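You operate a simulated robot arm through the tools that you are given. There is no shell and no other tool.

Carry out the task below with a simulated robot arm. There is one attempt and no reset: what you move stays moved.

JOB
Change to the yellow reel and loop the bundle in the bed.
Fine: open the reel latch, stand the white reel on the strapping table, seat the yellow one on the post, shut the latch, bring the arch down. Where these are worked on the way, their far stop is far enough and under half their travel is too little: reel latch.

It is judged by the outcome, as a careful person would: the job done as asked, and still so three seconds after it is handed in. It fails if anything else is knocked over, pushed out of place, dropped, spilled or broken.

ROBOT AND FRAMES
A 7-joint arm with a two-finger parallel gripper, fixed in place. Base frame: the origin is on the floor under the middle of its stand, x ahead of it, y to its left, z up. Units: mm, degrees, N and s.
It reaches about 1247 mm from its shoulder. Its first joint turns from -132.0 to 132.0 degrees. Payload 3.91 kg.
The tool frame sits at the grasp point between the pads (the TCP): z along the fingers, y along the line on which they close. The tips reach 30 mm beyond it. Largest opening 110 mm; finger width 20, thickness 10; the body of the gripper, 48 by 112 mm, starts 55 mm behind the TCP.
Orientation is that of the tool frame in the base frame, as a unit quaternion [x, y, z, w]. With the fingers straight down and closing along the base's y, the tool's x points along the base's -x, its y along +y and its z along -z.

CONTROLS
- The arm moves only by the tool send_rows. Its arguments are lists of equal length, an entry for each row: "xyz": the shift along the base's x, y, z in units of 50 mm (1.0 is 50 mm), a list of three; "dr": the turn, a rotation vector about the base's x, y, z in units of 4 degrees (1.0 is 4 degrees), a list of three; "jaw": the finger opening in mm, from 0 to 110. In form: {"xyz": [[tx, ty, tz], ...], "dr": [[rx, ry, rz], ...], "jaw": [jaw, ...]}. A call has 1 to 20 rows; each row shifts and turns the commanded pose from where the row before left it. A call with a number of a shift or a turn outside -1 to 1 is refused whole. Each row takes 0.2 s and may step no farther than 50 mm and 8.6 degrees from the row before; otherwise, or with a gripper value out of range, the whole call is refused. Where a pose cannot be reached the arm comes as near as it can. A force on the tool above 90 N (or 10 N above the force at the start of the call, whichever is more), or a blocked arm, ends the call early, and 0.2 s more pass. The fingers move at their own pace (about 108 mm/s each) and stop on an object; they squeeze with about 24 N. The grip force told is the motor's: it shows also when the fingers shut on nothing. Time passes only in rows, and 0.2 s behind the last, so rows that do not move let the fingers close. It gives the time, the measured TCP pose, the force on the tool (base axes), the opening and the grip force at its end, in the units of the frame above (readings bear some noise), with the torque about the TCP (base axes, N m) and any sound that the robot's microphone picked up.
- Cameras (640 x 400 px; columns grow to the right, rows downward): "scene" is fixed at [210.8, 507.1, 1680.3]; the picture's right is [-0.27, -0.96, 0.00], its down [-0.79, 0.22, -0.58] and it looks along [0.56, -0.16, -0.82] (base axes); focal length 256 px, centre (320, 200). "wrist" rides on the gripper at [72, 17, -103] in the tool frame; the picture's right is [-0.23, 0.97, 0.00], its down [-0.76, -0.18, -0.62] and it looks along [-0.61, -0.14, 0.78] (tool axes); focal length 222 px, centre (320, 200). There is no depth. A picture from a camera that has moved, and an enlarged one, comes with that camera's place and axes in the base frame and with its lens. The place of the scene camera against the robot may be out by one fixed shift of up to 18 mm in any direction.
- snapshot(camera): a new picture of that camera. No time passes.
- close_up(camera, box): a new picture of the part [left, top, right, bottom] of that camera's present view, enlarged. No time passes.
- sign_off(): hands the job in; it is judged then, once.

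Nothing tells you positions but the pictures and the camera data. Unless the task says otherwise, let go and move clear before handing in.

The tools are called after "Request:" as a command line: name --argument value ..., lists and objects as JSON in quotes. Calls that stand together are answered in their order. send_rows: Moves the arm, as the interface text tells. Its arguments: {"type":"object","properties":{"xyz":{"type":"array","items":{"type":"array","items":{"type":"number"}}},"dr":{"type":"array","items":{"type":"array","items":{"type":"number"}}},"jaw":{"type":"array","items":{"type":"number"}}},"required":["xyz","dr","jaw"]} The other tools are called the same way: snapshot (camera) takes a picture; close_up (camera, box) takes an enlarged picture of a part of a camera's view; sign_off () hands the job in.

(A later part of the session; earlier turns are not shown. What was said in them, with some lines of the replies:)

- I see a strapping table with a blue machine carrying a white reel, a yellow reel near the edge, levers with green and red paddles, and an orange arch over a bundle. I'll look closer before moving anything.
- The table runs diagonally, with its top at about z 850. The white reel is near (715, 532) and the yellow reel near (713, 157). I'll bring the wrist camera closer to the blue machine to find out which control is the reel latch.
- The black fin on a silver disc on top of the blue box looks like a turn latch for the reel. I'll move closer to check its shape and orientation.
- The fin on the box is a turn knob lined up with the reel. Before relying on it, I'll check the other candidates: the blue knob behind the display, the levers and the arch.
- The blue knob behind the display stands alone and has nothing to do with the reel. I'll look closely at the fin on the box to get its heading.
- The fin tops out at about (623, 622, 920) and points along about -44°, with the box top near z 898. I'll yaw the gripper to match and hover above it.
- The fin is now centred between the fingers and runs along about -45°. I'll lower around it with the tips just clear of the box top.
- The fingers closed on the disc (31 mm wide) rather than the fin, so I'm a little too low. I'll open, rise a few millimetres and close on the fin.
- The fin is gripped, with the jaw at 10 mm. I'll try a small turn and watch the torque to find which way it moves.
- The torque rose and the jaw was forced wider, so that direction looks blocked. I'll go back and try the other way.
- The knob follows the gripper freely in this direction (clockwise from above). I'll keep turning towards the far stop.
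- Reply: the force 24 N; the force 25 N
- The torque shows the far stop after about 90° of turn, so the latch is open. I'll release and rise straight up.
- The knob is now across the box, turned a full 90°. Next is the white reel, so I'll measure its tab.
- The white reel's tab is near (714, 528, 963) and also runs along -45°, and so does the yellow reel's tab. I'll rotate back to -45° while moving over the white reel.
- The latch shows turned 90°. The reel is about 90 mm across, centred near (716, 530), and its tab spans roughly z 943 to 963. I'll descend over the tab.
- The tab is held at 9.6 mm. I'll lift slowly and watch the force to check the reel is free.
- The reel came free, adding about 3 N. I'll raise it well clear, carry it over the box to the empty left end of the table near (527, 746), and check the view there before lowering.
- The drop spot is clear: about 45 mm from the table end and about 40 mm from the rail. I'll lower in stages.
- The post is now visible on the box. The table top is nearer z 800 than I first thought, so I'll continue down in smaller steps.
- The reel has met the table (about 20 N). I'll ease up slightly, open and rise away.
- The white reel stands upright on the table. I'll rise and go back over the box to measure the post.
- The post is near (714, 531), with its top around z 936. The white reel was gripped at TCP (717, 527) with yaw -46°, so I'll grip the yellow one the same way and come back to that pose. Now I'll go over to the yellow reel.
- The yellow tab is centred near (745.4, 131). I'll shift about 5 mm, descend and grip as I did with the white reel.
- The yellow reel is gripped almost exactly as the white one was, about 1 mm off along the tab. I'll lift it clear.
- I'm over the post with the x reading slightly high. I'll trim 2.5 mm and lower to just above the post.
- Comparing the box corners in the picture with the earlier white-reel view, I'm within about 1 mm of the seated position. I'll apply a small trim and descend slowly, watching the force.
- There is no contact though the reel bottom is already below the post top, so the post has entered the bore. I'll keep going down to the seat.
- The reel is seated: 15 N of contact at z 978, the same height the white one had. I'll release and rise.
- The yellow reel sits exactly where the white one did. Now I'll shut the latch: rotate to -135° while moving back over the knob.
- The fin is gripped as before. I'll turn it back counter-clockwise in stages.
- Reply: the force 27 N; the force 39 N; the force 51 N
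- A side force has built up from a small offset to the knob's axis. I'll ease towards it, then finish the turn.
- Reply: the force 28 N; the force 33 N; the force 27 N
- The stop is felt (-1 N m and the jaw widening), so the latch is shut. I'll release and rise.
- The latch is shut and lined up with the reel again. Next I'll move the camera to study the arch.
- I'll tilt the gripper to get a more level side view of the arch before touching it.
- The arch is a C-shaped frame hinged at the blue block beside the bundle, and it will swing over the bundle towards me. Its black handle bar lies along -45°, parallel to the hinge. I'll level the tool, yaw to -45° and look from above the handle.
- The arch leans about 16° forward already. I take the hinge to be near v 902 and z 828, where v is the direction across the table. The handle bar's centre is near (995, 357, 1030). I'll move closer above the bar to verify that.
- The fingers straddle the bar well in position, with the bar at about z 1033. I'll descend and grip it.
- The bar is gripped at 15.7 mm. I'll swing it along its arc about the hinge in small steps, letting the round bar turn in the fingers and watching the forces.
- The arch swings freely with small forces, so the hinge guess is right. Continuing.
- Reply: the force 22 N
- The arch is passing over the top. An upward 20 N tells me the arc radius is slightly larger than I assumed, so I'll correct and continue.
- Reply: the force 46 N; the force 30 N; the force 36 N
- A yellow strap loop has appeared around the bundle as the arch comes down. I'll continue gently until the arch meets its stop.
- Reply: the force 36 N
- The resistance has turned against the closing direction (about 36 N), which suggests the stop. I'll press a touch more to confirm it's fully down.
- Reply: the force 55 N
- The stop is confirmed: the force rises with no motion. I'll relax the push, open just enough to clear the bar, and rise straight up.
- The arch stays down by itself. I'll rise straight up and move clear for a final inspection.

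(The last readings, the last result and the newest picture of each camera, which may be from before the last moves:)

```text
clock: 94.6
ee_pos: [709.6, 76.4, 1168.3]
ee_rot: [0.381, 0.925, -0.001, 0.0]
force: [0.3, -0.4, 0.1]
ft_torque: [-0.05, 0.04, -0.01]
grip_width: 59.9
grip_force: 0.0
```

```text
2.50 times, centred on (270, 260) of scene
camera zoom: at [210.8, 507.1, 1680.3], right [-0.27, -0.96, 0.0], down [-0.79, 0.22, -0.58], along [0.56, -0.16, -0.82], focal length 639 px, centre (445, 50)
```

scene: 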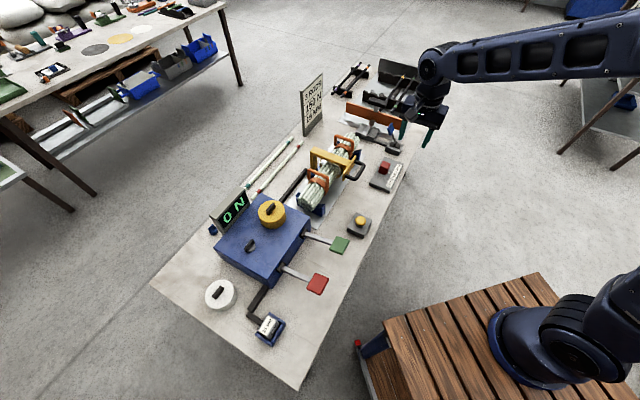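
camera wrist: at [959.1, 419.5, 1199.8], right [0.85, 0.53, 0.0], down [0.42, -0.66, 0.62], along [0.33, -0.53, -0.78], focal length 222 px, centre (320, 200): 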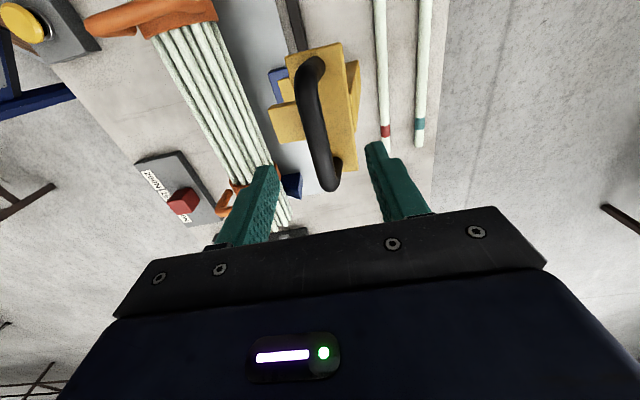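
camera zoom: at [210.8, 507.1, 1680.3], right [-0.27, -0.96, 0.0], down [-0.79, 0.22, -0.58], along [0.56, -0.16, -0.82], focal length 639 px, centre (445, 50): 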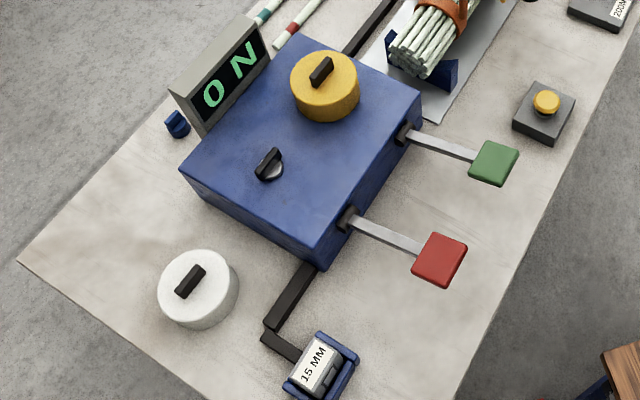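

Everything looks in place. I'll check the strap loop and the latch once more up close.

Request:
close_up --camera "scene" --box '[304, 142, 354, 192]'

Request:
close_up --camera "scene" --box '[240, 190, 300, 260]'

Request:
snapshot --camera "wrist"

```text
8.00 times, centred on (329, 167) of scene
camera zoom: at [210.8, 507.1, 1680.3], right [-0.27, -0.96, 0.0], down [-0.79, 0.22, -0.58], along [0.56, -0.16, -0.82], focal length 2046 px, centre (248, 464)
```

zoom: 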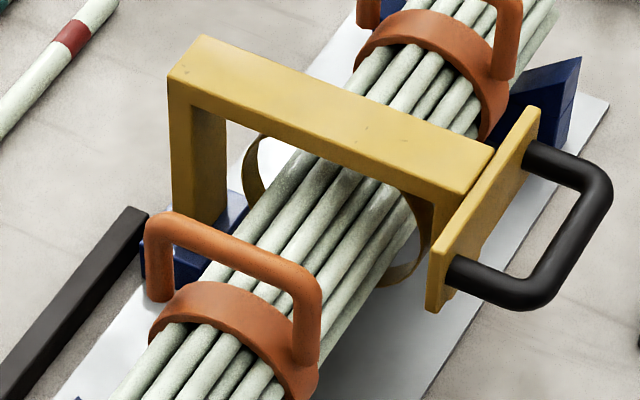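

```text
5.71 times, centred on (270, 225) of scene
camera zoom: at [210.8, 507.1, 1680.3], right [-0.27, -0.96, 0.0], down [-0.79, 0.22, -0.58], along [0.56, -0.16, -0.82], focal length 1461 px, centre (606, 57)
```

zoom: 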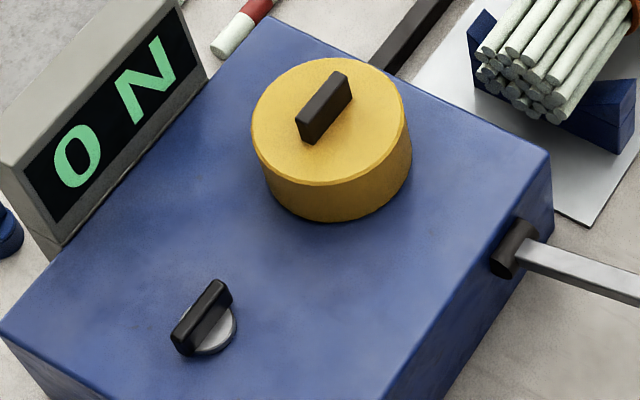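

```text
taken
camera wrist: at [671.2, 139.0, 1271.8], right [0.85, 0.53, 0.0], down [0.42, -0.66, 0.62], along [0.33, -0.53, -0.78], focal length 222 px, centre (320, 200)
```

wrist: 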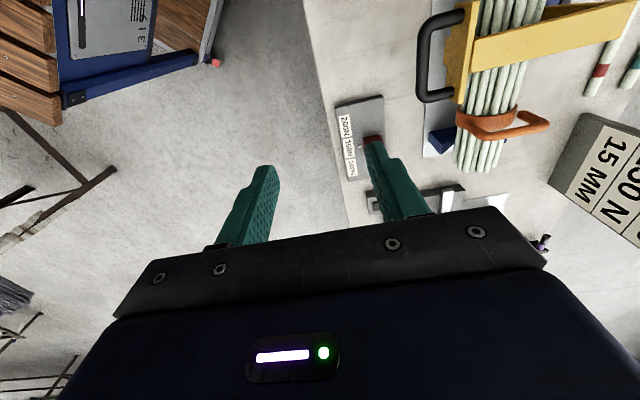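

The yellow strap loops the bundle under the lowered arch. The yellow reel is on the post with the latch shut, the white reel stands on the table, nothing else was disturbed, and the gripper is clear. Handing the job in.

Request:
sign_off

```text
The job is handed in.
```

The machine is now on the yellow reel, and the bundle in the bed is looped with yellow strap. I checked the result in the pictures and then handed the job in; I haven't had the verdict.

- **Latch:** I turned the reel latch to its far stop (about 90°) to open it. After the swap I turned it back until it hit the other stop.
- **White reel:** It stands upright on the empty left end of the strapping table, clear of the edge and the rail.
- **Yellow reel:** It is seated on the post at the same height and position the white one had.
- **Arch:** I swung it down until it met its stop, and it stays down on its own. A yellow strap loop appeared around the bundle as it came down.

In the final pictures nothing else looked moved or knocked over. I let go of everything and moved the gripper clear before handing in. I did not touch the green or red levers, the yellow button or the tension setting.
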